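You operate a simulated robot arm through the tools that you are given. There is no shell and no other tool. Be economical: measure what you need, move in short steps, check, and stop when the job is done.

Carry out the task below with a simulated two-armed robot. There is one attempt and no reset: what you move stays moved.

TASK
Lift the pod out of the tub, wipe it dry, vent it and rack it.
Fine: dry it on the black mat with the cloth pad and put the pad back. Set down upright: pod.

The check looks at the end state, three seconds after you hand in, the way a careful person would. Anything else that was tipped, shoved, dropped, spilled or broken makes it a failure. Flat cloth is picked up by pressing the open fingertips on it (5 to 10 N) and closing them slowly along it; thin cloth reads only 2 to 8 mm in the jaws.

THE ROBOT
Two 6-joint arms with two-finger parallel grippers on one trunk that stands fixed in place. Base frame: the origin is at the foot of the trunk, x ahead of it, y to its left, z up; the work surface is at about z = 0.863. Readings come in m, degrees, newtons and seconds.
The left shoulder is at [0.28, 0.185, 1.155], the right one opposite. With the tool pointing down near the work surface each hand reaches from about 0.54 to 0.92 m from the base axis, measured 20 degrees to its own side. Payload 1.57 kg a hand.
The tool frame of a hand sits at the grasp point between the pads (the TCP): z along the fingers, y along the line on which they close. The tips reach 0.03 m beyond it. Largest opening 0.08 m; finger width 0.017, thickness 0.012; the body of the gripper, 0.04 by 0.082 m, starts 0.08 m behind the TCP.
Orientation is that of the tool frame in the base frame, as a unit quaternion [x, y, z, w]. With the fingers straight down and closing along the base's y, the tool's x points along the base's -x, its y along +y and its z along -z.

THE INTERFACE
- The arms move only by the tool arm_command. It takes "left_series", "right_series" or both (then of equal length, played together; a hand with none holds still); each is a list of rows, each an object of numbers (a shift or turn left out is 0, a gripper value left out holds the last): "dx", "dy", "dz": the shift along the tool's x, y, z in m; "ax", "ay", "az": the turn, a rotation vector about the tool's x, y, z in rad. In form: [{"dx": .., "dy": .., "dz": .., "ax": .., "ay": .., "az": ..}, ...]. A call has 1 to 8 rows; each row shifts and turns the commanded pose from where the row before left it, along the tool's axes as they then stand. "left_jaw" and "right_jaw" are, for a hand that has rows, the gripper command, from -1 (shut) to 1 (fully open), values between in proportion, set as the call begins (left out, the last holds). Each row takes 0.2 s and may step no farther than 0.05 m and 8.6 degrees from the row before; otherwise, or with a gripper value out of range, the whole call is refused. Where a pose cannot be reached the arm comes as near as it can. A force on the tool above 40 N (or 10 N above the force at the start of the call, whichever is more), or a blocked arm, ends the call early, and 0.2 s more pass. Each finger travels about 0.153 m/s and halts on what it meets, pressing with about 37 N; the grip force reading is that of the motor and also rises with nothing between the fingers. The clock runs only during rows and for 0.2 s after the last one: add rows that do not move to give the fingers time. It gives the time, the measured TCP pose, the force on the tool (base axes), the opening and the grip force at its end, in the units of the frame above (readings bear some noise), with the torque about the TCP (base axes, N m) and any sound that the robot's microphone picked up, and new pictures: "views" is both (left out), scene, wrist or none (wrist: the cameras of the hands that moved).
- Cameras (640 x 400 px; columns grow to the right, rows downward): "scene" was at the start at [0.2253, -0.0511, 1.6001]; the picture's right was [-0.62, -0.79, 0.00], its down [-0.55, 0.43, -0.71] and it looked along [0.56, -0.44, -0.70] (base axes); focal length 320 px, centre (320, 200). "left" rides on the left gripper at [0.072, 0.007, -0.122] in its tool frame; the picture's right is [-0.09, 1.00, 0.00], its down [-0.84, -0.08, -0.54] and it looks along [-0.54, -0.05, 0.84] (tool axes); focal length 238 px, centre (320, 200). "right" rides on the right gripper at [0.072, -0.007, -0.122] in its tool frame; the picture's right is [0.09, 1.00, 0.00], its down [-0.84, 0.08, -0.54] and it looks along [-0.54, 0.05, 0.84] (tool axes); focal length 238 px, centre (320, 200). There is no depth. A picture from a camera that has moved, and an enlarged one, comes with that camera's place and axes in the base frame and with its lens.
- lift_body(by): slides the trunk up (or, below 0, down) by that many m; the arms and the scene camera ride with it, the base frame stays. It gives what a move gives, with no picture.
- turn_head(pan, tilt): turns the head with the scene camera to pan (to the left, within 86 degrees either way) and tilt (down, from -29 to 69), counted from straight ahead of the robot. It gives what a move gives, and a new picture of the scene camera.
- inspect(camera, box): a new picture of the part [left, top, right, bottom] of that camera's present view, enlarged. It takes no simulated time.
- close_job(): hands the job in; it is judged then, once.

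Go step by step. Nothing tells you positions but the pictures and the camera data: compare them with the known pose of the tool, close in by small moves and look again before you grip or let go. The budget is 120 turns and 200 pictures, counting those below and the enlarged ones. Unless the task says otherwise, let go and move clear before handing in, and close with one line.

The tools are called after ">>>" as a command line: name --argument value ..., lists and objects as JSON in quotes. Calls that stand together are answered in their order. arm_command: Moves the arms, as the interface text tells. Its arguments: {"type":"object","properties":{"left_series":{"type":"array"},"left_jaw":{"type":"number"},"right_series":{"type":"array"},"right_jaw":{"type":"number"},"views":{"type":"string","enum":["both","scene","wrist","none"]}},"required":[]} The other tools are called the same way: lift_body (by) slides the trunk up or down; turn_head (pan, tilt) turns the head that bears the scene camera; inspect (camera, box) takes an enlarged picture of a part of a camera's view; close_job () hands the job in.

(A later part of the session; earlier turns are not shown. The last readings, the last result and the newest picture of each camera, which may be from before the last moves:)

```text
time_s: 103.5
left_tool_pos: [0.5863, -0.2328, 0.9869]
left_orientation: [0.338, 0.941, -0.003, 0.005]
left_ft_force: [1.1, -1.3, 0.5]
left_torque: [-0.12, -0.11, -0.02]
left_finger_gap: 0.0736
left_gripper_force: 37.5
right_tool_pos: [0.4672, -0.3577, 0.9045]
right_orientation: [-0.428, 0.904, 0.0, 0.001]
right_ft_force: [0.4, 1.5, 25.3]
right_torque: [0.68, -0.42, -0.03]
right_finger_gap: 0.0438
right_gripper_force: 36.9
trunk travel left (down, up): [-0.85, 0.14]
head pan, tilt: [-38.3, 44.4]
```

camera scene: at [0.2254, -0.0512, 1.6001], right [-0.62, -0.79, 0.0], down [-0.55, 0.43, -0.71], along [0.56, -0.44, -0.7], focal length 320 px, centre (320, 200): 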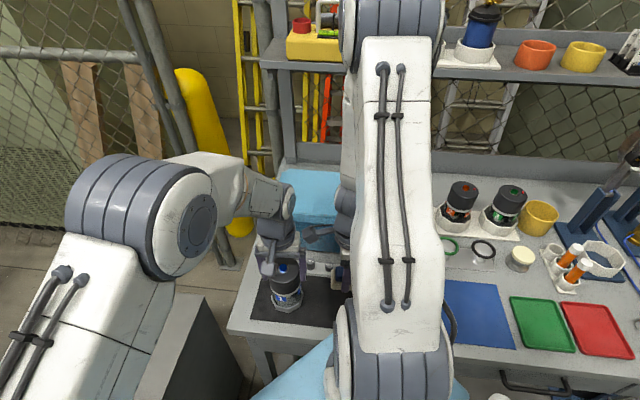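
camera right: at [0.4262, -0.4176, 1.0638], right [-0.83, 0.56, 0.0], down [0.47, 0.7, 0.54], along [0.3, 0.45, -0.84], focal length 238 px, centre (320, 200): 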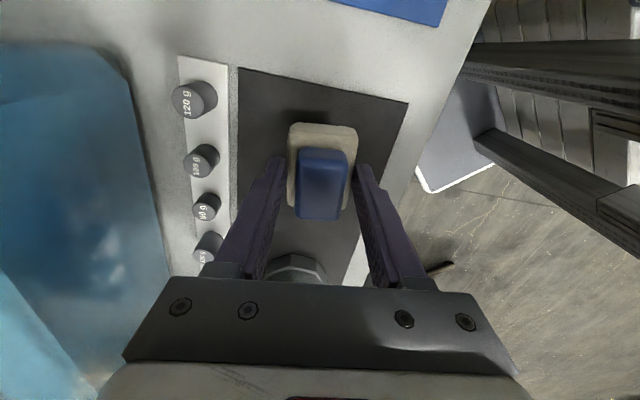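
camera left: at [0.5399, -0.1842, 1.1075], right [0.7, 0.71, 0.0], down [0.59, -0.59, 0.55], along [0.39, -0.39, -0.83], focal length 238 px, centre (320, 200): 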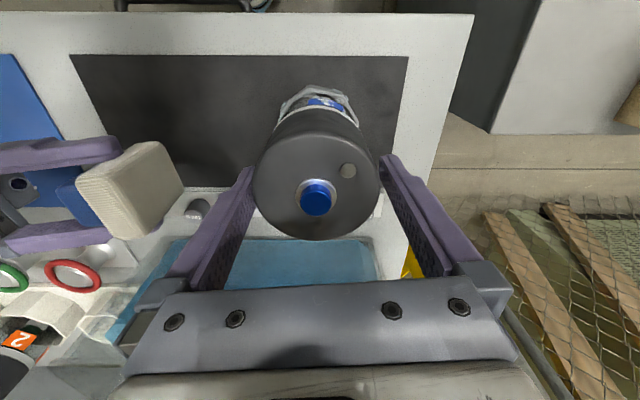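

>>> arm_command --right_series '[{"dz": -0.001}, {}]' --views "none"

>>> arm_command --right_series '[{}, {}, {"dz": -0.02}, {"dz": -0.03}, {"dz": -0.04}, {"dz": -0.04}, {"dx": 0.03, "dz": -0.03}, {"dx": 0.03}]' --right_jaw 0.4 --views "both"

>>> inspect --camera "right" --box '[250, 80, 390, 240]'

```text
time_s: 104.1
left_tool_pos: [0.5869, -0.2334, 0.987]
left_orientation: [0.338, 0.941, -0.003, 0.005]
left_ft_force: [-1.2, -0.3, 0.6]
left_torque: [0.09, 0.02, 0.04]
left_finger_gap: 0.0733
left_gripper_force: 37.3
right_tool_pos: [0.4662, -0.3583, 0.9071]
right_orientation: [-0.428, 0.904, 0.0, 0.0]
right_ft_force: [3.3, -1.5, 10.2]
right_torque: [0.2, -0.27, -0.11]
right_finger_gap: 0.0439
right_gripper_force: 36.8
trunk travel left (down, up): [-0.85, 0.14]
head pan, tilt: [-38.3, 44.4]
```

```text
time_s: 105.9
left_tool_pos: [0.5871, -0.2341, 0.9864]
left_orientation: [0.337, 0.941, -0.003, 0.005]
left_ft_force: [-2.3, -2.0, 2.5]
left_torque: [-0.07, 0.12, -0.04]
left_finger_gap: 0.0732
left_gripper_force: 37.3
right_tool_pos: [0.4293, -0.4014, 1.0648]
right_orientation: [-0.428, 0.904, 0.001, 0.0]
right_ft_force: [-0.2, -0.1, -0.1]
right_torque: [0.01, -0.01, 0.0]
right_finger_gap: 0.0563
right_gripper_force: 0.1
trunk travel left (down, up): [-0.85, 0.14]
head pan, tilt: [-38.3, 44.4]
camera scene: at [0.2253, -0.051, 1.6001], right [-0.62, -0.79, 0.0], down [-0.55, 0.43, -0.71], along [0.56, -0.44, -0.7], focal length 320 px, centre (320, 200)
camera right: at [0.3882, -0.4613, 1.1869], right [-0.83, 0.56, 0.0], down [0.47, 0.7, 0.54], along [0.3, 0.45, -0.84], focal length 238 px, centre (320, 200)
```

scene: 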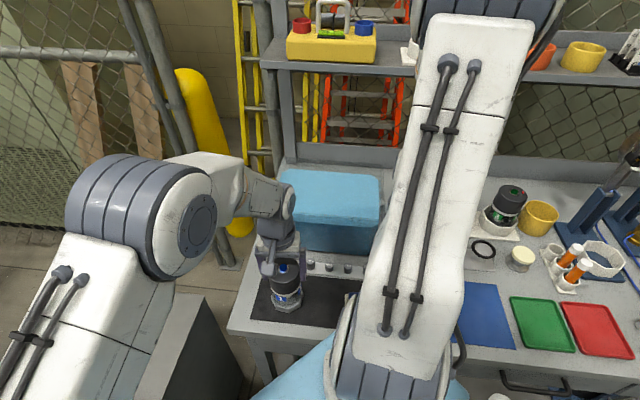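
right: 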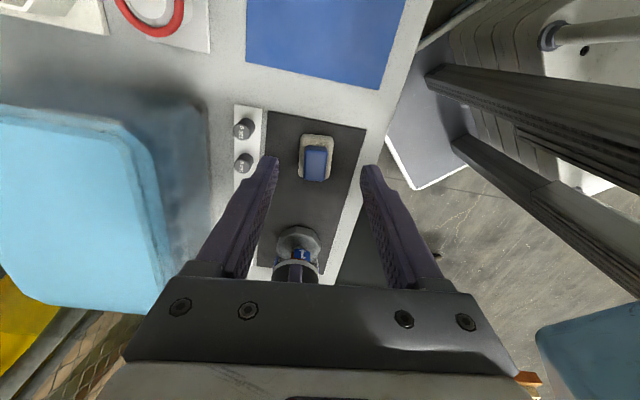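

```text
2.50 times, centred on (320, 160) of right
camera zoom: at [0.3882, -0.4613, 1.1869], right [-0.83, 0.56, 0.0], down [0.47, 0.7, 0.54], along [0.3, 0.45, -0.84], focal length 596 px, centre (320, 300)
```

zoom: 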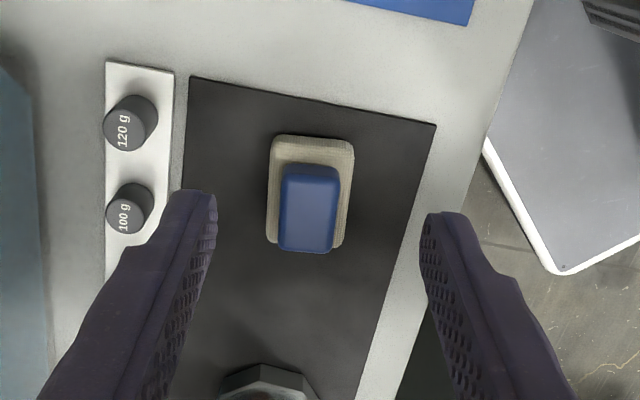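

The pad is back in place. Now I'll release the pod with the left hand and move it clear.

>>> arm_command --left_series '[{}, {}, {}]' --left_jaw 1 --views "none"

>>> arm_command --left_series '[{"dz": -0.02}, {"dz": -0.04}, {"dz": -0.045}, {"dz": -0.045}, {"dz": -0.045}, {"dx": 0.03, "dy": -0.0}, {}]' --views "wrist"

>>> inspect --camera "scene" --box '[250, 240, 340, 320]'

```text
time_s: 106.7
left_tool_pos: [0.5869, -0.233, 0.9864]
left_orientation: [0.338, 0.941, -0.003, 0.004]
left_ft_force: [0.3, 0.6, 0.4]
left_torque: [-0.02, 0.0, 0.0]
left_finger_gap: 0.08
left_gripper_force: 0.1
right_tool_pos: [0.4297, -0.4023, 1.0656]
right_orientation: [-0.428, 0.904, 0.0, 0.0]
right_ft_force: [-0.1, -0.1, -0.7]
right_torque: [-0.01, -0.04, -0.01]
right_finger_gap: 0.0561
right_gripper_force: 0.1
trunk travel left (down, up): [-0.85, 0.14]
head pan, tilt: [-38.3, 44.4]
```

```text
time_s: 108.3
left_tool_pos: [0.5604, -0.2148, 1.1795]
left_orientation: [0.337, 0.941, -0.002, 0.005]
left_ft_force: [-0.7, 0.3, -0.4]
left_torque: [0.0, -0.03, -0.01]
left_finger_gap: 0.0801
left_gripper_force: 0.1
right_tool_pos: [0.429, -0.4021, 1.064]
right_orientation: [-0.428, 0.904, 0.0, -0.001]
right_ft_force: [-0.2, 0.0, 1.0]
right_torque: [-0.04, -0.02, -0.01]
right_finger_gap: 0.0563
right_gripper_force: 0.2
trunk travel left (down, up): [-0.85, 0.14]
head pan, tilt: [-38.3, 44.4]
camera left: at [0.5097, -0.1629, 1.3011], right [0.7, 0.71, 0.0], down [0.59, -0.59, 0.55], along [0.39, -0.39, -0.83], focal length 238 px, centre (320, 200)
```

left: 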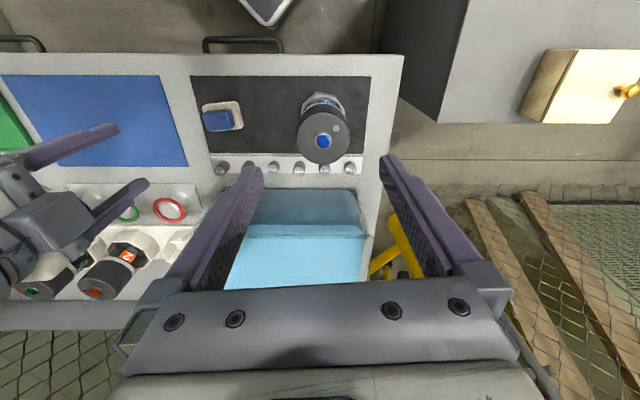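

```text
5.00 times, centred on (295, 280) of scene
camera zoom: at [0.2251, -0.0511, 1.6001], right [-0.62, -0.79, 0.0], down [-0.55, 0.43, -0.71], along [0.56, -0.44, -0.7], focal length 1600 px, centre (445, -200)
```

zoom: 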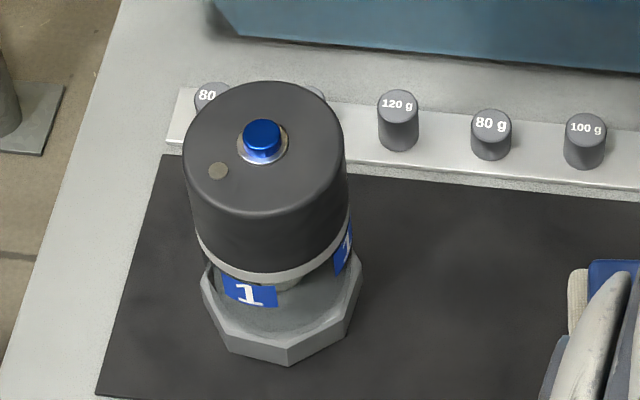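

The pod is dry and stands free. I'll use the left hand with closed fingertips to press the blue vent button, so first I'll position it above.

>>> arm_command --left_series '[{"dx": -0.0348, "dy": 0.001}, {"dz": 0.04}, {"dz": 0.04}, {"dz": 0.04}, {}]' --left_jaw -1 --views "wrist"

>>> inspect --camera "left" --box '[240, 80, 400, 220]'

```text
time_s: 109.5
left_tool_pos: [0.5916, -0.2381, 1.0608]
left_orientation: [0.338, 0.941, -0.002, 0.005]
left_ft_force: [-1.0, 0.4, 0.9]
left_torque: [-0.01, 0.01, 0.02]
left_finger_gap: 0.0002
left_gripper_force: 21.6
right_tool_pos: [0.4303, -0.4022, 1.0652]
right_orientation: [-0.428, 0.904, 0.0, 0.0]
right_ft_force: [-1.1, -0.2, 0.5]
right_torque: [0.03, 0.03, 0.01]
right_finger_gap: 0.0561
right_gripper_force: 0.1
trunk travel left (down, up): [-0.85, 0.14]
head pan, tilt: [-38.3, 44.4]
camera left: at [0.5402, -0.187, 1.1806], right [0.7, 0.71, 0.0], down [0.59, -0.59, 0.55], along [0.39, -0.39, -0.83], focal length 238 px, centre (320, 200)
```

left: 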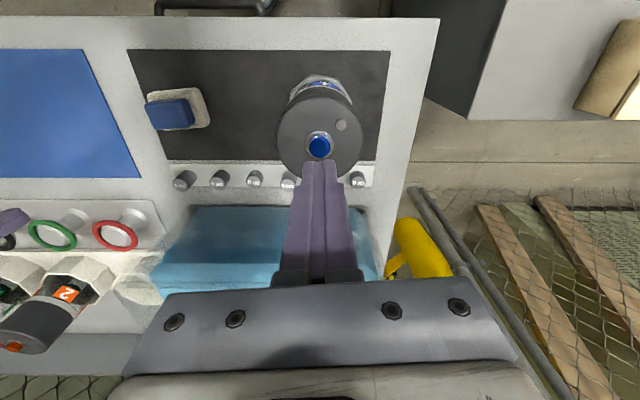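

```text
2.86 times, centred on (320, 150) of left
camera zoom: at [0.5402, -0.187, 1.1806], right [0.7, 0.71, 0.0], down [0.59, -0.59, 0.55], along [0.39, -0.39, -0.83], focal length 681 px, centre (320, 343)
```

zoom: 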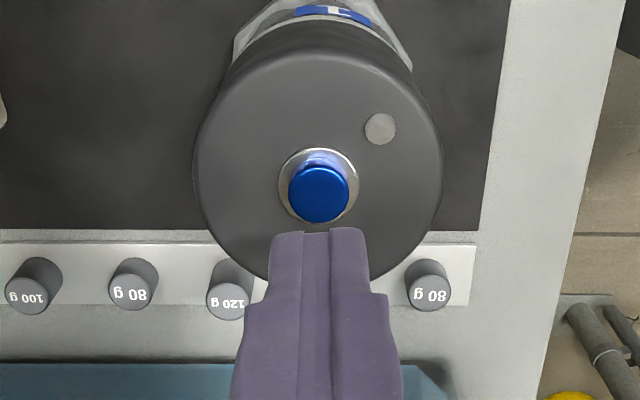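

>>> arm_command --left_series '[{"dx": 0.006}, {"dz": 0.015}, {"dz": 0.008}, {}]' --views "wrist"

>>> inspect --camera "left" --box '[240, 80, 400, 220]'

>>> inspect --camera "scene" --box '[260, 235, 320, 295]'

```text
time_s: 110.5
left_tool_pos: [0.5848, -0.2329, 1.0386]
left_orientation: [0.337, 0.941, -0.003, 0.004]
left_ft_force: [0.4, -1.2, 0.0]
left_torque: [0.02, 0.01, 0.02]
left_finger_gap: 0.0001
left_gripper_force: 21.8
right_tool_pos: [0.4292, -0.4024, 1.0652]
right_orientation: [-0.427, 0.904, 0.0, -0.001]
right_ft_force: [-1.0, -0.1, 0.7]
right_torque: [0.03, -0.01, 0.0]
right_finger_gap: 0.0559
right_gripper_force: 0.0
trunk travel left (down, up): [-0.85, 0.14]
head pan, tilt: [-38.3, 44.4]
camera left: at [0.5342, -0.1824, 1.1592], right [0.7, 0.71, 0.0], down [0.59, -0.59, 0.55], along [0.39, -0.39, -0.83], focal length 238 px, centre (320, 200)
```

left: 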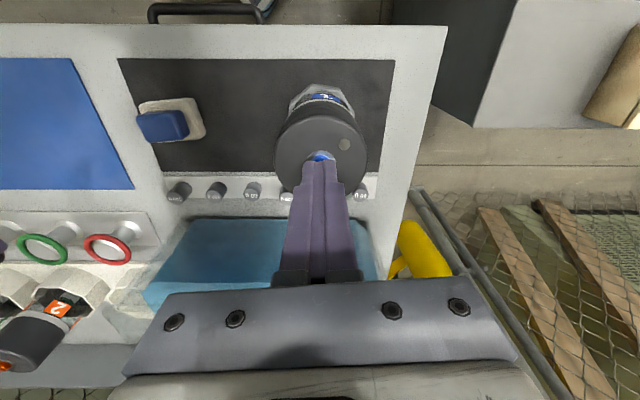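

```text
2.86 times, centred on (320, 150) of left
camera zoom: at [0.5342, -0.1824, 1.1592], right [0.7, 0.71, 0.0], down [0.59, -0.59, 0.55], along [0.39, -0.39, -0.83], focal length 681 px, centre (320, 343)
```

zoom: 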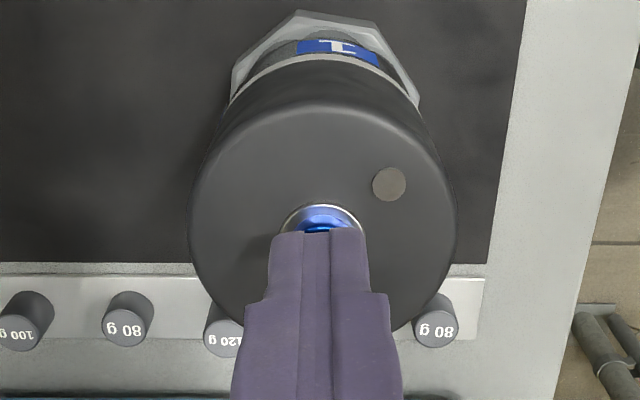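

```text
6.67 times, centred on (290, 265) of scene
camera zoom: at [0.2254, -0.0513, 1.6001], right [-0.62, -0.79, 0.0], down [-0.55, 0.43, -0.71], along [0.56, -0.44, -0.7], focal length 2133 px, centre (520, -233)
```

zoom: 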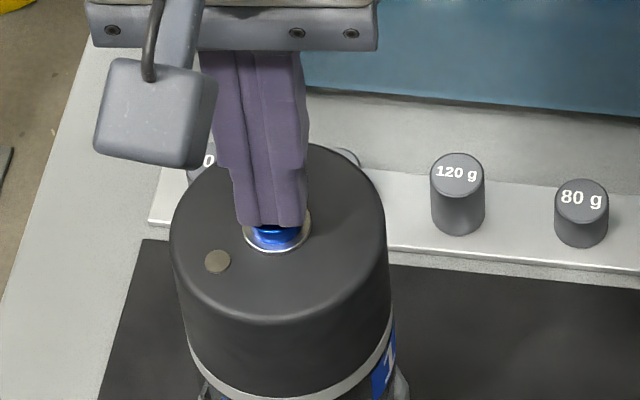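

Well centred. Pressing slowly now.

>>> arm_command --left_series '[{"dz": 0.004}, {"dz": 0.003}, {"dz": 0.002}, {"dz": 0.002}, {}]' --views "none"

```text
time_s: 111.7
left_tool_pos: [0.5852, -0.234, 1.028]
left_orientation: [0.338, 0.941, -0.003, 0.005]
left_ft_force: [-0.9, 0.4, 6.6]
left_torque: [0.05, -0.02, 0.04]
left_finger_gap: 0.0
left_gripper_force: 21.9
right_tool_pos: [0.4289, -0.4023, 1.065]
right_orientation: [-0.428, 0.904, -0.001, 0.001]
right_ft_force: [-0.5, -1.0, 0.2]
right_torque: [0.0, 0.03, 0.02]
right_finger_gap: 0.0558
right_gripper_force: 0.1
trunk travel left (down, up): [-0.85, 0.14]
head pan, tilt: [-38.3, 44.4]
```

>>> arm_command --left_series '[{"dz": 0.001}, {"dz": 0.001}, {"dz": 0.001}, {}]' --views "none"

>>> inspect --camera "scene" --box '[260, 235, 320, 295]'

```text
time_s: 112.7
left_tool_pos: [0.5845, -0.2324, 1.0258]
left_orientation: [0.338, 0.941, -0.003, 0.006]
left_ft_force: [0.3, -2.0, 17.7]
left_torque: [-0.08, -0.05, 0.0]
left_finger_gap: 0.0
left_gripper_force: 21.2
right_tool_pos: [0.4289, -0.4026, 1.0656]
right_orientation: [-0.429, 0.903, 0.001, 0.001]
right_ft_force: [0.2, 0.2, -0.5]
right_torque: [0.02, 0.01, 0.01]
right_finger_gap: 0.0558
right_gripper_force: 0.1
trunk travel left (down, up): [-0.85, 0.14]
head pan, tilt: [-38.3, 44.4]
```

```text
6.67 times, centred on (290, 265) of scene
camera zoom: at [0.2247, -0.0511, 1.6003], right [-0.62, -0.78, 0.0], down [-0.55, 0.43, -0.71], along [0.56, -0.44, -0.7], focal length 2133 px, centre (520, -233)
```

zoom: 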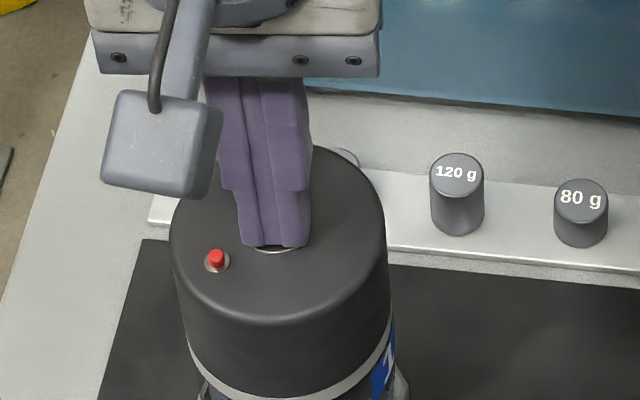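

The red pin popped up, as on the racked pods. I'll hold the press briefly, then lift off and check that the pin stays.

>>> arm_command --left_series '[{}, {}, {}, {}, {}]' --views "none"

>>> arm_command --left_series '[{"dz": -0.01}, {"dz": -0.03}, {"dz": -0.04}, {"dz": -0.04}, {"dz": -0.04}, {"dz": -0.03}, {}]' --views "wrist"

>>> inspect --camera "scene" --box '[250, 235, 340, 320]'

```text
time_s: 113.9
left_tool_pos: [0.5856, -0.2327, 1.0264]
left_orientation: [0.338, 0.941, -0.002, 0.005]
left_ft_force: [1.6, -3.9, 19.9]
left_torque: [-0.15, -0.14, -0.02]
left_finger_gap: 0.0001
left_gripper_force: 21.3
right_tool_pos: [0.429, -0.4025, 1.0642]
right_orientation: [-0.429, 0.904, 0.0, -0.001]
right_ft_force: [0.3, -0.1, 0.2]
right_torque: [0.01, 0.0, 0.04]
right_finger_gap: 0.0558
right_gripper_force: 0.0
trunk travel left (down, up): [-0.85, 0.14]
head pan, tilt: [-38.3, 44.4]
```

```text
time_s: 115.5
left_tool_pos: [0.5858, -0.2315, 1.2141]
left_orientation: [0.338, 0.941, -0.002, 0.004]
left_ft_force: [0.7, -0.4, 0.8]
left_torque: [0.03, 0.03, 0.0]
left_finger_gap: 0.0
left_gripper_force: 20.6
right_tool_pos: [0.4292, -0.4028, 1.0643]
right_orientation: [-0.428, 0.904, -0.001, 0.0]
right_ft_force: [0.6, 0.7, 0.0]
right_torque: [0.01, 0.0, -0.01]
right_finger_gap: 0.0561
right_gripper_force: 0.0
trunk travel left (down, up): [-0.85, 0.14]
head pan, tilt: [-38.3, 44.4]
camera left: at [0.533, -0.1805, 1.3359], right [0.7, 0.71, 0.0], down [0.59, -0.59, 0.55], along [0.39, -0.39, -0.84], focal length 238 px, centre (320, 200)
```

left: 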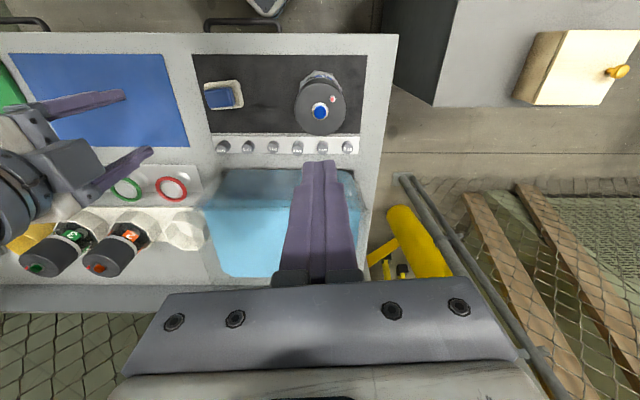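

```text
4.71 times, centred on (295, 278) of scene
camera zoom: at [0.2252, -0.0512, 1.6001], right [-0.62, -0.79, 0.0], down [-0.55, 0.43, -0.71], along [0.56, -0.44, -0.7], focal length 1506 px, centre (438, -165)
```

zoom: 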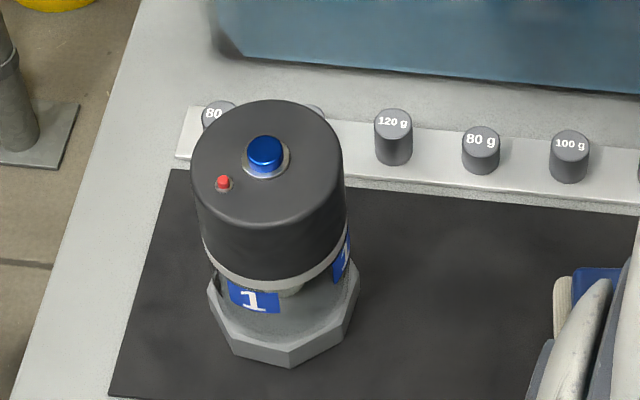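

Vented: the red pin stays up. Next I'll clear the left arm away and send the empty right hand over the nest to measure its position and octagon angle.

>>> arm_command --left_series '[{"dx": 0.0273, "dy": 0.0332}, {"dx": 0.0273, "dy": 0.0332}, {"dx": 0.0273, "dy": 0.0332}, {"dx": 0.0273, "dy": 0.0332}, {"dx": 0.0273, "dy": 0.0332}, {"dx": 0.0273, "dy": 0.0332}, {"dx": 0.0273, "dy": 0.0332}, {"dx": 0.0273, "dy": 0.0332}]' --right_series '[{"dz": -0.045}, {"dz": -0.045}, {"dx": 0.0193, "dy": -0.0416}, {"dx": 0.0193, "dy": -0.0416}, {"dx": 0.0193, "dy": -0.0416}, {"dx": 0.0193, "dy": -0.0416}, {"dx": 0.0193, "dy": -0.0416}, {"dx": 0.0193, "dy": -0.0416}]' --views "none"

>>> arm_command --right_series '[{"dx": 0.0193, "dy": -0.0416}, {}]' --right_jaw 1 --views "both"

>>> inspect --camera "right" --box '[240, 60, 400, 200]'

```text
time_s: 117.3
left_tool_pos: [0.5843, 0.1119, 1.2127]
left_orientation: [0.337, 0.942, -0.002, 0.004]
left_ft_force: [0.3, 0.2, -0.4]
left_torque: [-0.03, -0.02, -0.03]
left_finger_gap: 0.0
left_gripper_force: 21.1
right_tool_pos: [0.5494, -0.6545, 1.1552]
right_orientation: [-0.429, 0.903, 0.002, -0.001]
right_ft_force: [0.2, 0.0, 0.6]
right_torque: [-0.04, 0.02, 0.03]
right_finger_gap: 0.0558
right_gripper_force: 0.0
trunk travel left (down, up): [-0.85, 0.14]
head pan, tilt: [-38.3, 44.4]
```

```text
time_s: 117.9
left_tool_pos: [0.585, 0.1122, 1.213]
left_orientation: [0.338, 0.941, -0.003, 0.004]
left_ft_force: [0.8, -0.3, 0.8]
left_torque: [-0.01, -0.01, -0.01]
left_finger_gap: 0.0
left_gripper_force: 20.8
right_tool_pos: [0.5695, -0.6941, 1.1561]
right_orientation: [-0.429, 0.903, 0.001, -0.001]
right_ft_force: [0.4, 0.0, -1.1]
right_torque: [0.01, 0.0, -0.04]
right_finger_gap: 0.0803
right_gripper_force: 0.0
trunk travel left (down, up): [-0.85, 0.14]
head pan, tilt: [-38.3, 44.4]
camera scene: at [0.2257, -0.0518, 1.6], right [-0.62, -0.79, 0.0], down [-0.55, 0.43, -0.71], along [0.56, -0.44, -0.7], focal length 320 px, centre (320, 200)
camera right: at [0.5278, -0.7533, 1.2767], right [-0.83, 0.56, 0.0], down [0.47, 0.7, 0.54], along [0.3, 0.45, -0.84], focal length 238 px, centre (320, 200)
```

scene: 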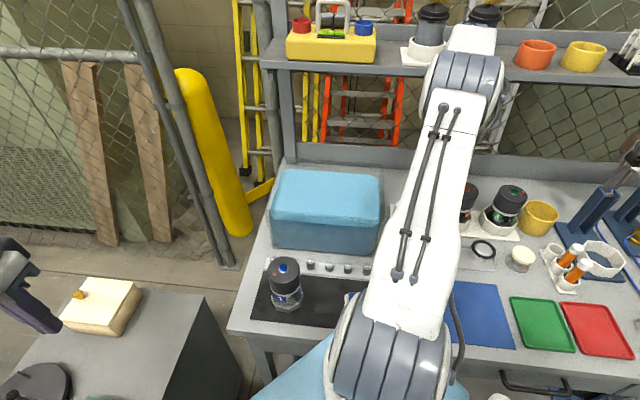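
right: 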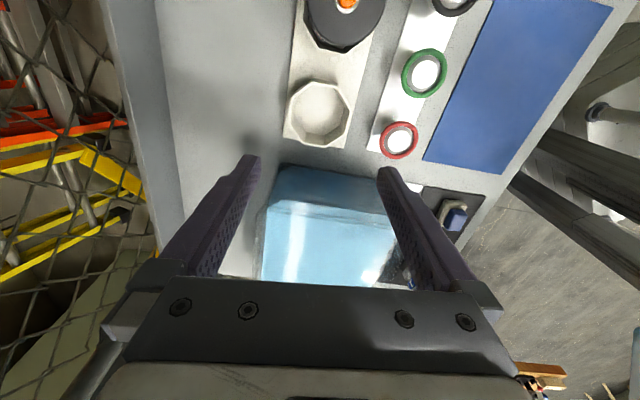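

```text
2.86 times, centred on (320, 130) of right
camera zoom: at [0.5278, -0.7533, 1.2767], right [-0.83, 0.56, 0.0], down [0.47, 0.7, 0.54], along [0.3, 0.45, -0.84], focal length 681 px, centre (320, 400)
```

zoom: 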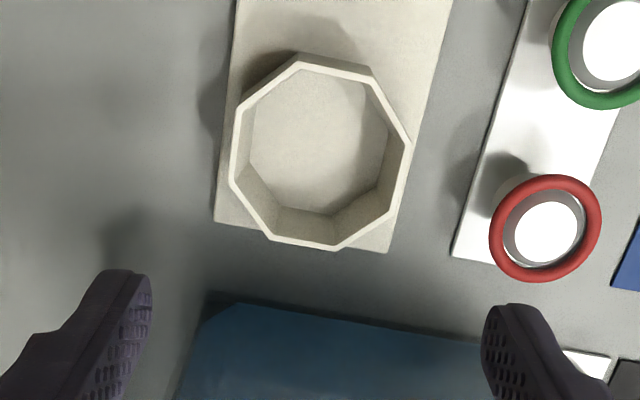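

The nest comes out around (0.578, -0.680). I'll take a second, closer view to refine the position and yaw.

>>> arm_command --right_series '[{"dx": -0.0166, "dy": 0.002}, {"dz": 0.04}, {"dz": 0.04}, {"dz": 0.03}, {}]' --views "wrist"

>>> inspect --camera "right" --box '[250, 50, 400, 190]'

```text
time_s: 119.1
left_tool_pos: [0.5836, 0.1109, 1.2128]
left_orientation: [0.338, 0.941, -0.002, 0.004]
left_ft_force: [-0.7, -0.6, 0.2]
left_torque: [0.02, 0.03, 0.0]
left_finger_gap: 0.0
left_gripper_force: 21.5
right_tool_pos: [0.5776, -0.6804, 1.0437]
right_orientation: [-0.428, 0.904, 0.0, -0.001]
right_ft_force: [1.2, -0.5, 0.8]
right_torque: [-0.03, -0.01, 0.0]
right_finger_gap: 0.0801
right_gripper_force: 0.0
trunk travel left (down, up): [-0.85, 0.14]
head pan, tilt: [-38.3, 44.4]
camera right: at [0.5372, -0.7393, 1.1658], right [-0.83, 0.56, 0.0], down [0.47, 0.7, 0.54], along [0.3, 0.45, -0.84], focal length 238 px, centre (320, 200)
```

right: 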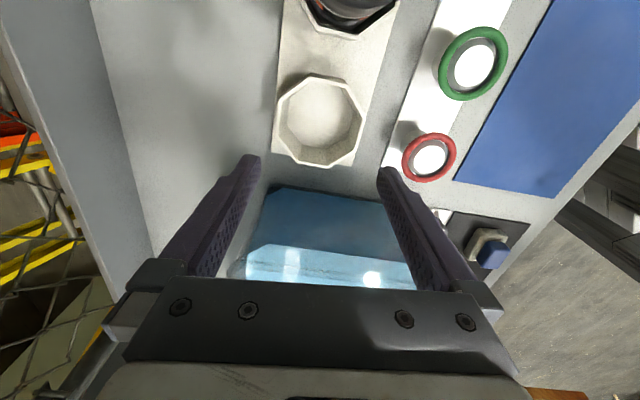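

```text
2.86 times, centred on (325, 120) of right
camera zoom: at [0.5372, -0.7393, 1.1658], right [-0.83, 0.56, 0.0], down [0.47, 0.7, 0.54], along [0.3, 0.45, -0.84], focal length 681 px, centre (306, 429)
```

zoom: 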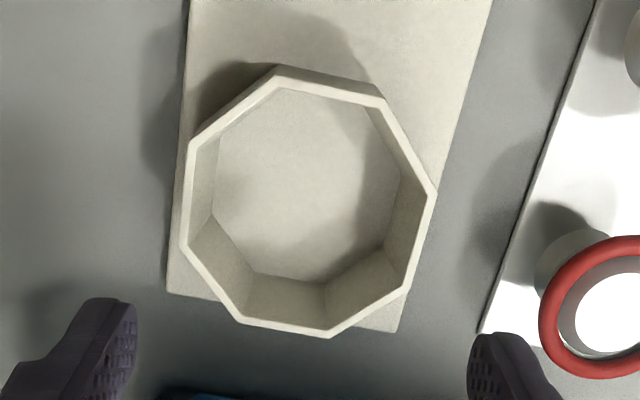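

The nest centre is about (0.580, -0.677), with octagon edges at multiples of 45° in the base frame. I'll return the right hand to the pod and rotate it so that placing will line the pod up like its neighbours.

>>> arm_command --right_series '[{"dz": -0.04}, {"dz": -0.04}, {"dz": -0.04}, {"dx": -0.0352, "dy": 0.0275}, {"dx": -0.0352, "dy": 0.0275}, {"dx": -0.0352, "dy": 0.0275}, {"dx": -0.0352, "dy": 0.0275}, {"dx": -0.0352, "dy": 0.0275}]' --views "none"

>>> arm_command --right_series '[{"dx": -0.0352, "dy": 0.0275}, {"dx": -0.0352, "dy": 0.0275}, {"dx": -0.0352, "dy": 0.0275}, {"dx": -0.0352, "dy": 0.0275}, {"dx": -0.0352, "dy": 0.0275}, {"az": 0.147}, {"az": 0.147}, {"az": 0.147}]' --views "none"

>>> arm_command --right_series '[{"az": 0.147}, {"az": 0.147}, {"az": 0.147}, {"az": 0.147}, {"az": 0.147}, {}]' --views "both"

>>> inspect --camera "scene" --box '[380, 170, 480, 250]'

```text
time_s: 120.9
left_tool_pos: [0.5848, 0.1108, 1.2135]
left_orientation: [0.338, 0.941, -0.002, 0.005]
left_ft_force: [-0.7, 0.6, 1.0]
left_torque: [0.0, 0.02, 0.01]
left_finger_gap: 0.0001
left_gripper_force: 21.4
right_tool_pos: [0.583, -0.4536, 1.1638]
right_orientation: [-0.428, 0.904, -0.001, -0.001]
right_ft_force: [-0.1, 0.0, 0.1]
right_torque: [0.01, -0.02, 0.0]
right_finger_gap: 0.0797
right_gripper_force: 0.1
trunk travel left (down, up): [-0.85, 0.14]
head pan, tilt: [-38.3, 44.4]
```

```text
time_s: 122.7
left_tool_pos: [0.5846, 0.1118, 1.2131]
left_orientation: [0.338, 0.941, -0.002, 0.004]
left_ft_force: [-1.0, -0.6, -0.1]
left_torque: [-0.03, 0.01, 0.02]
left_finger_gap: 0.0
left_gripper_force: 21.6
right_tool_pos: [0.5874, -0.2324, 1.1662]
right_orientation: [-0.219, 0.976, 0.0, -0.001]
right_ft_force: [-0.1, -0.1, 0.4]
right_torque: [-0.02, 0.02, 0.02]
right_finger_gap: 0.08
right_gripper_force: 0.0
trunk travel left (down, up): [-0.85, 0.14]
head pan, tilt: [-38.3, 44.4]
```

```text
time_s: 124.1
left_tool_pos: [0.5847, 0.1113, 1.2131]
left_orientation: [0.338, 0.941, -0.001, 0.004]
left_ft_force: [-0.9, -0.7, -0.8]
left_torque: [-0.01, 0.0, 0.01]
left_finger_gap: 0.0002
left_gripper_force: 21.0
right_tool_pos: [0.5872, -0.2326, 1.1666]
right_orientation: [0.146, 0.989, 0.0, 0.0]
right_ft_force: [0.4, -0.3, -0.2]
right_torque: [-0.03, 0.04, -0.02]
right_finger_gap: 0.0799
right_gripper_force: 0.2
trunk travel left (down, up): [-0.85, 0.14]
head pan, tilt: [-38.3, 44.4]
camera scene: at [0.2253, -0.0512, 1.6001], right [-0.62, -0.79, 0.0], down [-0.55, 0.43, -0.71], along [0.56, -0.44, -0.7], focal length 320 px, centre (320, 200)
camera right: at [0.5168, -0.2173, 1.2879], right [0.2, 0.98, 0.0], down [0.82, -0.17, 0.54], along [0.53, -0.11, -0.84], focal length 238 px, centre (320, 200)
```

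scene: 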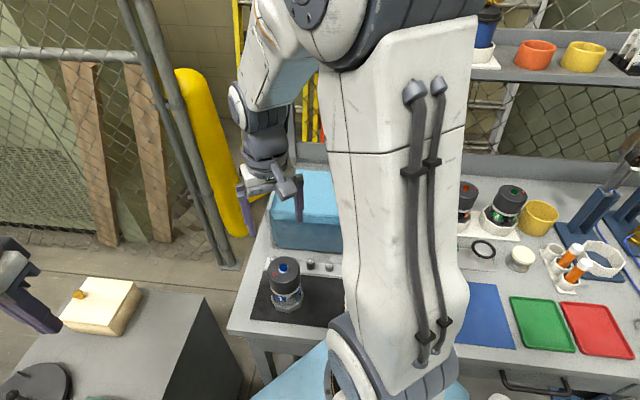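
right: 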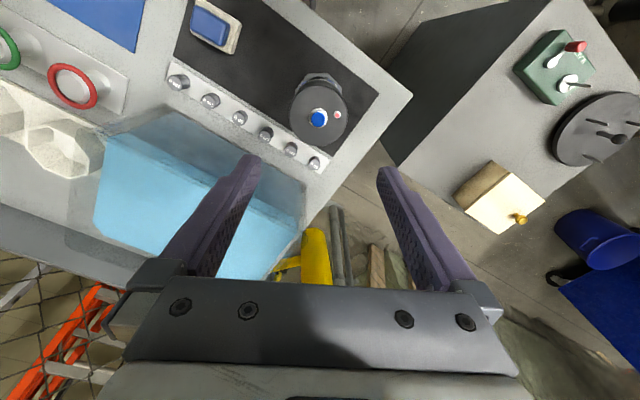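

```text
5.00 times, centred on (430, 210) of scene
camera zoom: at [0.2253, -0.0512, 1.6001], right [-0.62, -0.79, 0.0], down [-0.55, 0.43, -0.71], along [0.56, -0.44, -0.7], focal length 1600 px, centre (-230, 150)
```

zoom: 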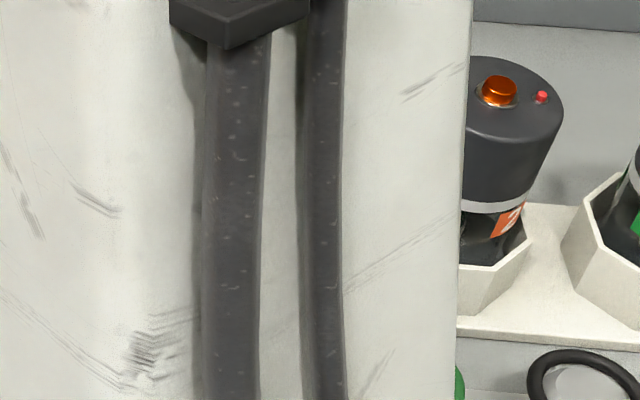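

>>> arm_command --right_series '[{"az": 0.147}, {"az": 0.147}, {"az": 0.147}, {"az": 0.147}, {"az": 0.147}, {"az": 0.147}, {"az": 0.147}, {"az": 0.147}]' --views "none"

>>> arm_command --right_series '[{"dz": 0.04}, {"dz": 0.04}, {"dz": 0.02}, {}]' --views "wrist"

>>> inspect --camera "right" --box '[240, 60, 400, 220]'

```text
time_s: 125.9
left_tool_pos: [0.5845, 0.1112, 1.2128]
left_orientation: [0.338, 0.941, -0.003, 0.005]
left_ft_force: [0.0, -0.7, -0.5]
left_torque: [0.0, 0.01, 0.04]
left_finger_gap: 0.0002
left_gripper_force: 21.3
right_tool_pos: [0.5884, -0.2321, 1.1659]
right_orientation: [0.671, 0.742, 0.0, 0.0]
right_ft_force: [0.6, -0.2, -1.1]
right_torque: [0.0, -0.01, 0.0]
right_finger_gap: 0.0801
right_gripper_force: 0.1
trunk travel left (down, up): [-0.85, 0.14]
head pan, tilt: [-38.3, 44.4]
```

```text
time_s: 126.9
left_tool_pos: [0.5836, 0.1108, 1.2141]
left_orientation: [0.338, 0.941, -0.002, 0.005]
left_ft_force: [-1.3, -0.2, 0.7]
left_torque: [-0.01, 0.01, -0.01]
left_finger_gap: 0.0
left_gripper_force: 21.4
right_tool_pos: [0.5876, -0.2326, 1.0644]
right_orientation: [0.669, 0.743, -0.001, -0.001]
right_ft_force: [0.1, 0.2, 0.4]
right_torque: [-0.01, 0.03, -0.01]
right_finger_gap: 0.08
right_gripper_force: 0.1
trunk travel left (down, up): [-0.85, 0.14]
head pan, tilt: [-38.3, 44.4]
camera right: at [0.5734, -0.1609, 1.1871], right [0.98, 0.2, 0.0], down [0.16, -0.82, 0.54], along [0.11, -0.53, -0.84], focal length 238 px, centre (320, 200)
```

right: 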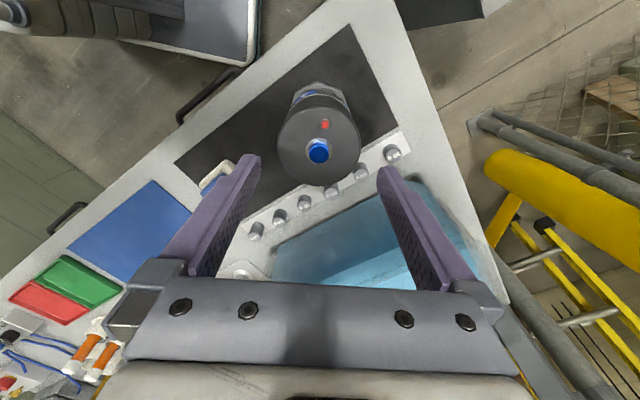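

```text
2.50 times, centred on (320, 140) of right
camera zoom: at [0.5734, -0.1609, 1.1871], right [0.98, 0.2, 0.0], down [0.16, -0.82, 0.54], along [0.11, -0.53, -0.84], focal length 596 px, centre (320, 350)
```

zoom: 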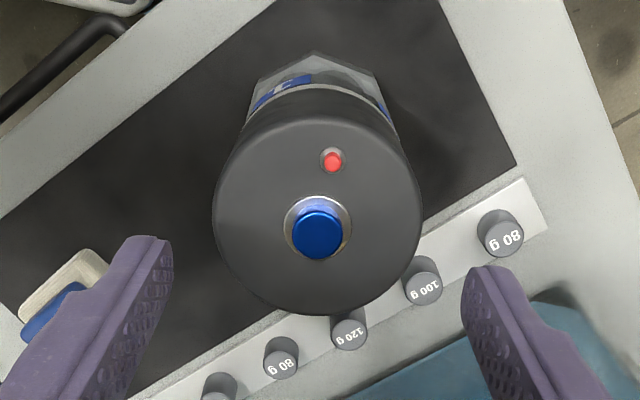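

>>> inspect --camera "right" --box '[285, 70, 355, 115]'

>>> inspect --camera "scene" --box '[265, 280, 315, 320]'

```text
8.89 times, centred on (320, 92) of right
camera zoom: at [0.5734, -0.1609, 1.1871], right [0.98, 0.2, 0.0], down [0.16, -0.82, 0.54], along [0.11, -0.53, -0.84], focal length 2119 px, centre (320, 1156)
```

zoom: 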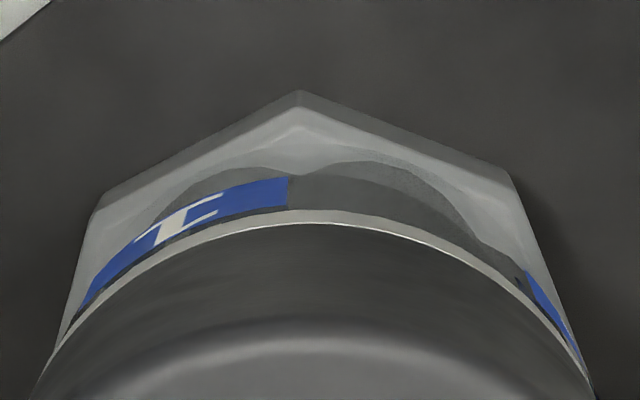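

```text
10.00 times, centred on (290, 300) of scene
camera zoom: at [0.2254, -0.0512, 1.6001], right [-0.62, -0.79, 0.0], down [-0.55, 0.43, -0.71], along [0.56, -0.44, -0.7], focal length 3200 px, centre (620, -800)
```

zoom: 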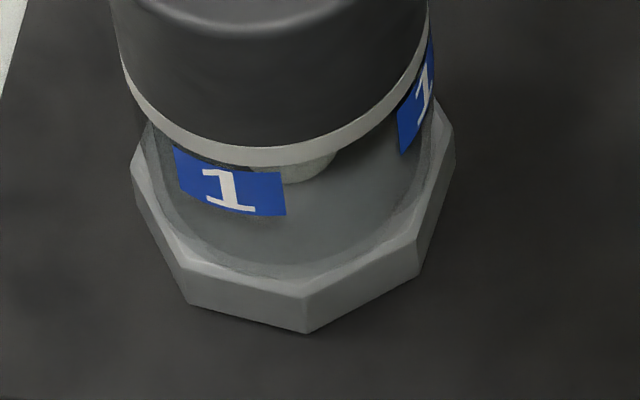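

The pod's foot yaw is about -8.7° and the nest's about -0.6°. Rotating the pod +143° aligns the octagon and matches the pin direction of its neighbours. Now I'll descend to grip.

>>> arm_command --right_series '[{"dx": -0.0015, "dy": -0.0015, "dz": 0.02}, {"dz": 0.02}, {"dz": 0.015}, {}]' --views "wrist"

>>> inspect --camera "right" --box '[220, 80, 420, 240]'

```text
time_s: 127.9
left_tool_pos: [0.5844, 0.1115, 1.2122]
left_orientation: [0.338, 0.941, -0.003, 0.004]
left_ft_force: [0.9, -0.8, 0.3]
left_torque: [0.02, 0.0, -0.01]
left_finger_gap: 0.0001
left_gripper_force: 21.6
right_tool_pos: [0.5884, -0.2332, 1.0112]
right_orientation: [0.669, 0.743, 0.0, 0.0]
right_ft_force: [0.4, -0.2, -0.4]
right_torque: [0.01, 0.0, -0.02]
right_finger_gap: 0.0801
right_gripper_force: 0.1
trunk travel left (down, up): [-0.85, 0.14]
head pan, tilt: [-38.3, 44.4]
camera right: at [0.5732, -0.1616, 1.1325], right [0.98, 0.2, 0.0], down [0.16, -0.82, 0.54], along [0.11, -0.53, -0.84], focal length 238 px, centre (320, 200)
```

right: 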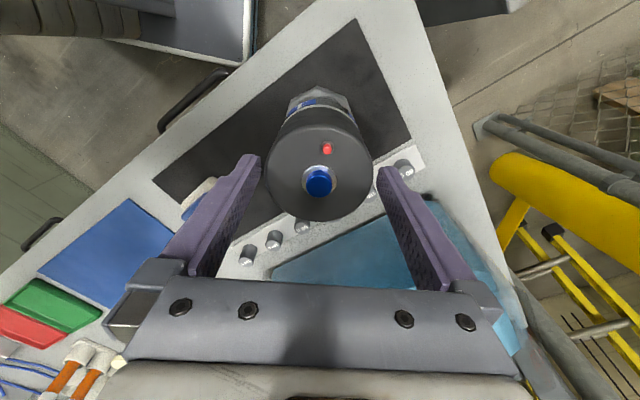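

```text
2.50 times, centred on (320, 160) of right
camera zoom: at [0.5732, -0.1616, 1.1325], right [0.98, 0.2, 0.0], down [0.16, -0.82, 0.54], along [0.11, -0.53, -0.84], focal length 596 px, centre (320, 300)
```

zoom: 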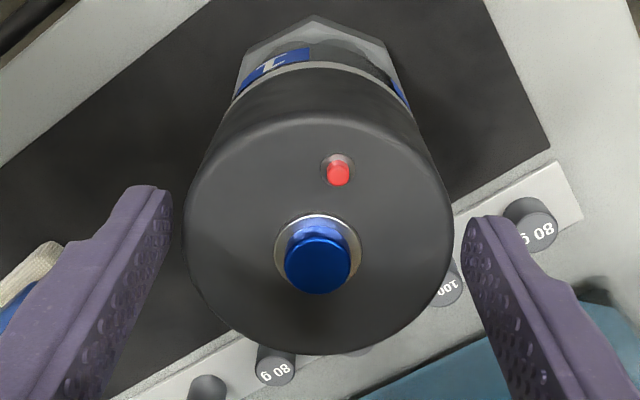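

>>> arm_command --right_series '[{"dz": 0.012}, {"dz": 0.01}, {"dz": 0.006}, {}]' --views "none"

>>> arm_command --right_series '[{}, {}, {}]' --right_jaw -1 --views "none"

>>> arm_command --right_series '[{"dz": -0.01}, {"dz": -0.03}, {"dz": -0.04}, {"dz": -0.04}, {"dz": -0.04}, {"dz": -0.03}, {}]' --views "wrist"

```text
time_s: 128.9
left_tool_pos: [0.5845, 0.1121, 1.2127]
left_orientation: [0.337, 0.942, -0.003, 0.004]
left_ft_force: [0.7, -0.1, 0.3]
left_torque: [-0.01, 0.03, -0.03]
left_finger_gap: 0.0002
left_gripper_force: 20.9
right_tool_pos: [0.5863, -0.2336, 0.9841]
right_orientation: [0.669, 0.743, 0.0, 0.0]
right_ft_force: [0.0, -0.2, 0.1]
right_torque: [-0.02, 0.0, 0.01]
right_finger_gap: 0.08
right_gripper_force: 0.0
trunk travel left (down, up): [-0.85, 0.14]
head pan, tilt: [-38.3, 44.4]
```

```text
time_s: 129.7
left_tool_pos: [0.5841, 0.1116, 1.2126]
left_orientation: [0.337, 0.942, -0.003, 0.004]
left_ft_force: [0.3, 0.2, -0.9]
left_torque: [-0.01, 0.01, 0.0]
left_finger_gap: 0.0001
left_gripper_force: 21.1
right_tool_pos: [0.5884, -0.2334, 0.9835]
right_orientation: [0.669, 0.743, 0.0, 0.0]
right_ft_force: [2.2, 1.7, 0.2]
right_torque: [0.11, -0.18, -0.02]
right_finger_gap: 0.0717
right_gripper_force: 36.7
trunk travel left (down, up): [-0.85, 0.14]
head pan, tilt: [-38.3, 44.4]
```

```text
time_s: 131.3
left_tool_pos: [0.5845, 0.1125, 1.2136]
left_orientation: [0.338, 0.941, -0.002, 0.005]
left_ft_force: [-0.7, 0.7, -0.2]
left_torque: [0.03, -0.01, -0.04]
left_finger_gap: 0.0
left_gripper_force: 21.0
right_tool_pos: [0.5872, -0.2363, 1.1739]
right_orientation: [0.669, 0.743, -0.001, 0.0]
right_ft_force: [-0.4, -0.2, -3.7]
right_torque: [0.01, 0.0, 0.05]
right_finger_gap: 0.0718
right_gripper_force: 36.6
trunk travel left (down, up): [-0.85, 0.14]
head pan, tilt: [-38.3, 44.4]
camera right: at [0.5728, -0.1645, 1.2954], right [0.98, 0.2, 0.0], down [0.16, -0.82, 0.54], along [0.11, -0.53, -0.84], focal length 238 px, centre (320, 200)
```

right: 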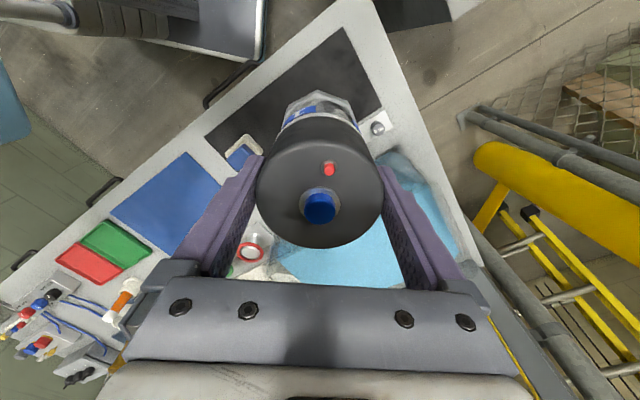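

>>> inspect --camera "right" --box '[250, 80, 390, 260]'

```text
2.22 times, centred on (320, 170) of right
camera zoom: at [0.5728, -0.1645, 1.2954], right [0.98, 0.2, 0.0], down [0.16, -0.82, 0.54], along [0.11, -0.53, -0.84], focal length 530 px, centre (320, 267)
```

zoom: 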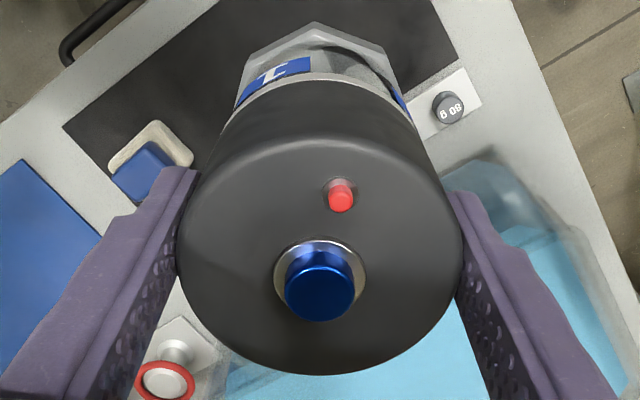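

The grip is centred. Now I'll carry the pod over to the nest and rotate it +143°.

>>> arm_command --right_series '[{"dz": -0.025}, {"dx": -0.044, "dy": -0.0053}, {"dx": -0.044, "dy": -0.0053}, {"dx": -0.044, "dy": -0.0053}, {"dx": -0.044, "dy": -0.0053}, {"dx": -0.044, "dy": -0.0053}, {"dx": -0.044, "dy": -0.0053}, {"dx": -0.044, "dy": -0.0053}]' --views "none"

>>> arm_command --right_series '[{"dx": -0.044, "dy": -0.0053}, {"dx": -0.044, "dy": -0.0053}, {"dx": -0.044, "dy": -0.0053}, {"az": -0.1468}, {"az": -0.1468}, {"az": -0.1468}, {"az": -0.1468}, {"az": -0.1468}]' --views "none"

>>> arm_command --right_series '[{"az": -0.1468}, {"az": -0.1468}, {"az": -0.1468}, {"az": -0.1468}, {"az": -0.1468}, {"az": -0.1468}, {"az": -0.1468}, {"az": -0.1468}]' --views "none"

>>> arm_command --right_series '[{"az": -0.1468}, {"az": -0.1468}, {"az": -0.1468}, {"az": -0.1468}, {}, {}]' --views "both"

```text
time_s: 133.1
left_tool_pos: [0.5841, 0.1112, 1.2122]
left_orientation: [0.339, 0.941, -0.002, 0.005]
left_ft_force: [-0.1, -1.0, -0.7]
left_torque: [0.0, -0.03, 0.0]
left_finger_gap: 0.0
left_gripper_force: 21.1
right_tool_pos: [0.5843, -0.5476, 1.1972]
right_orientation: [0.669, 0.743, 0.0, 0.0]
right_ft_force: [0.4, 0.3, -3.9]
right_torque: [-0.01, 0.0, 0.01]
right_finger_gap: 0.0721
right_gripper_force: 37.3
trunk travel left (down, up): [-0.85, 0.14]
head pan, tilt: [-38.3, 44.4]
```

```text
time_s: 134.9
left_tool_pos: [0.584, 0.1101, 1.2138]
left_orientation: [0.337, 0.941, -0.002, 0.005]
left_ft_force: [0.5, -0.5, -0.6]
left_torque: [-0.02, 0.0, 0.05]
left_finger_gap: 0.0
left_gripper_force: 20.8
right_tool_pos: [0.5791, -0.6767, 1.1987]
right_orientation: [0.357, 0.934, 0.0, 0.0]
right_ft_force: [-0.2, -0.1, -3.6]
right_torque: [0.02, 0.03, 0.01]
right_finger_gap: 0.0716
right_gripper_force: 37.4
trunk travel left (down, up): [-0.85, 0.14]
head pan, tilt: [-38.3, 44.4]
```

```text
time_s: 136.7
left_tool_pos: [0.5838, 0.1122, 1.2124]
left_orientation: [0.338, 0.941, -0.003, 0.004]
left_ft_force: [0.3, 0.5, -0.3]
left_torque: [0.01, -0.02, 0.01]
left_finger_gap: 0.0
left_gripper_force: 21.3
right_tool_pos: [0.5794, -0.6774, 1.1968]
right_orientation: [-0.221, 0.975, 0.0, 0.0]
right_ft_force: [-0.6, -0.1, -4.2]
right_torque: [0.02, 0.02, -0.01]
right_finger_gap: 0.0713
right_gripper_force: 36.6
trunk travel left (down, up): [-0.85, 0.14]
head pan, tilt: [-38.3, 44.4]
```

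```text
time_s: 138.1
left_tool_pos: [0.5846, 0.1111, 1.2128]
left_orientation: [0.338, 0.941, -0.002, 0.004]
left_ft_force: [-0.9, 0.3, 0.4]
left_torque: [-0.01, -0.02, 0.0]
left_finger_gap: 0.0
left_gripper_force: 21.1
right_tool_pos: [0.5799, -0.6768, 1.1978]
right_orientation: [-0.492, 0.87, 0.0, -0.001]
right_ft_force: [0.3, -0.4, -3.6]
right_torque: [-0.01, 0.01, -0.01]
right_finger_gap: 0.0716
right_gripper_force: 37.6
trunk travel left (down, up): [-0.85, 0.14]
head pan, tilt: [-38.3, 44.4]
camera scene: at [0.2255, -0.0514, 1.6], right [-0.62, -0.79, 0.0], down [-0.55, 0.43, -0.71], along [0.56, -0.44, -0.7], focal length 320 px, centre (320, 200)
camera right: at [0.5485, -0.7411, 1.3196], right [-0.9, 0.43, 0.0], down [0.36, 0.76, 0.54], along [0.23, 0.49, -0.84], focal length 238 px, centre (320, 200)
```

scene: 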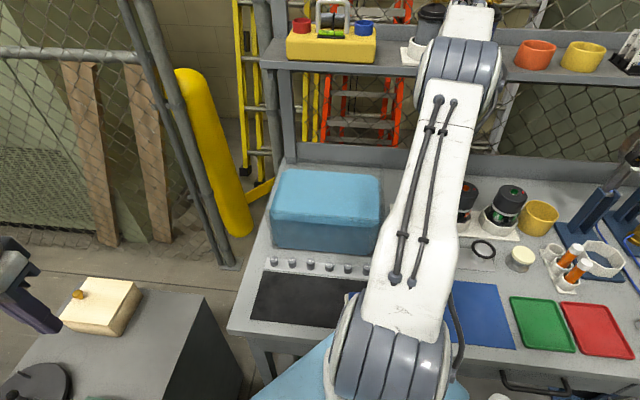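
right: 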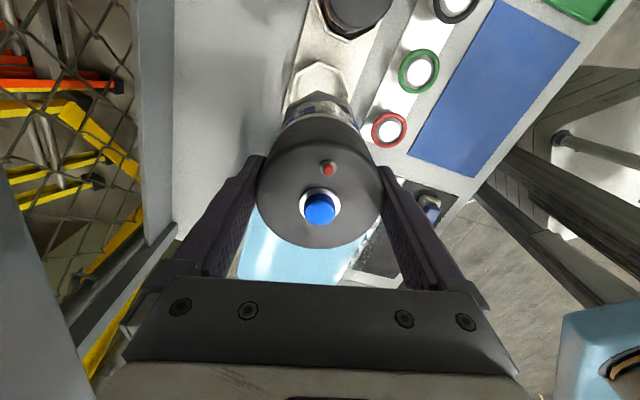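

>>> arm_command --right_series '[{"dz": 0.04}, {"dz": 0.04}, {"dz": 0.04}, {"dz": 0.03}, {"dz": 0.015}, {}]' --views "wrist"

>>> inspect --camera "right" --box '[260, 60, 380, 160]'

```text
time_s: 139.5
left_tool_pos: [0.5842, 0.1125, 1.213]
left_orientation: [0.338, 0.941, -0.002, 0.004]
left_ft_force: [0.6, -0.6, 1.3]
left_torque: [-0.02, 0.02, -0.01]
left_finger_gap: 0.0
left_gripper_force: 21.4
right_tool_pos: [0.5814, -0.6765, 1.0336]
right_orientation: [-0.492, 0.87, 0.0, 0.0]
right_ft_force: [0.4, 0.4, -3.8]
right_torque: [-0.01, 0.0, 0.02]
right_finger_gap: 0.0713
right_gripper_force: 37.4
trunk travel left (down, up): [-0.85, 0.14]
head pan, tilt: [-38.3, 44.4]
camera right: at [0.5488, -0.7394, 1.1549], right [-0.9, 0.43, 0.0], down [0.37, 0.76, 0.54], along [0.23, 0.49, -0.84], focal length 238 px, centre (320, 200)
```

right: 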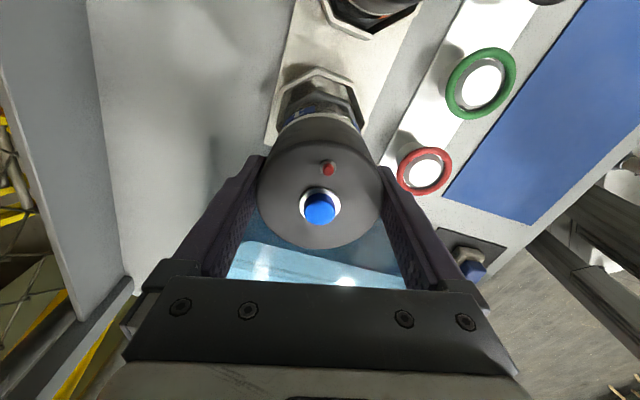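

```text
4.00 times, centred on (320, 110) of right
camera zoom: at [0.5488, -0.7394, 1.1549], right [-0.9, 0.43, 0.0], down [0.37, 0.76, 0.54], along [0.23, 0.49, -0.84], focal length 953 px, centre (320, 560)
```

zoom: 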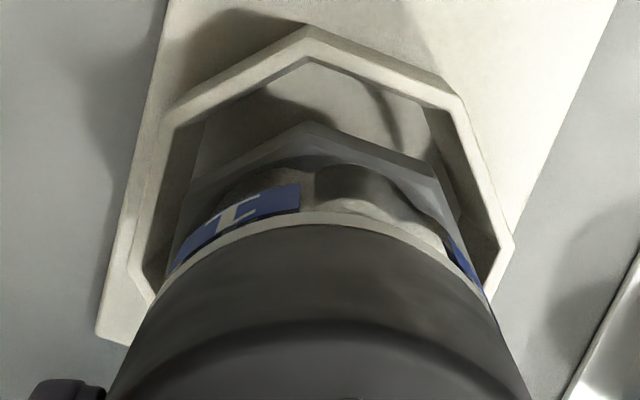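

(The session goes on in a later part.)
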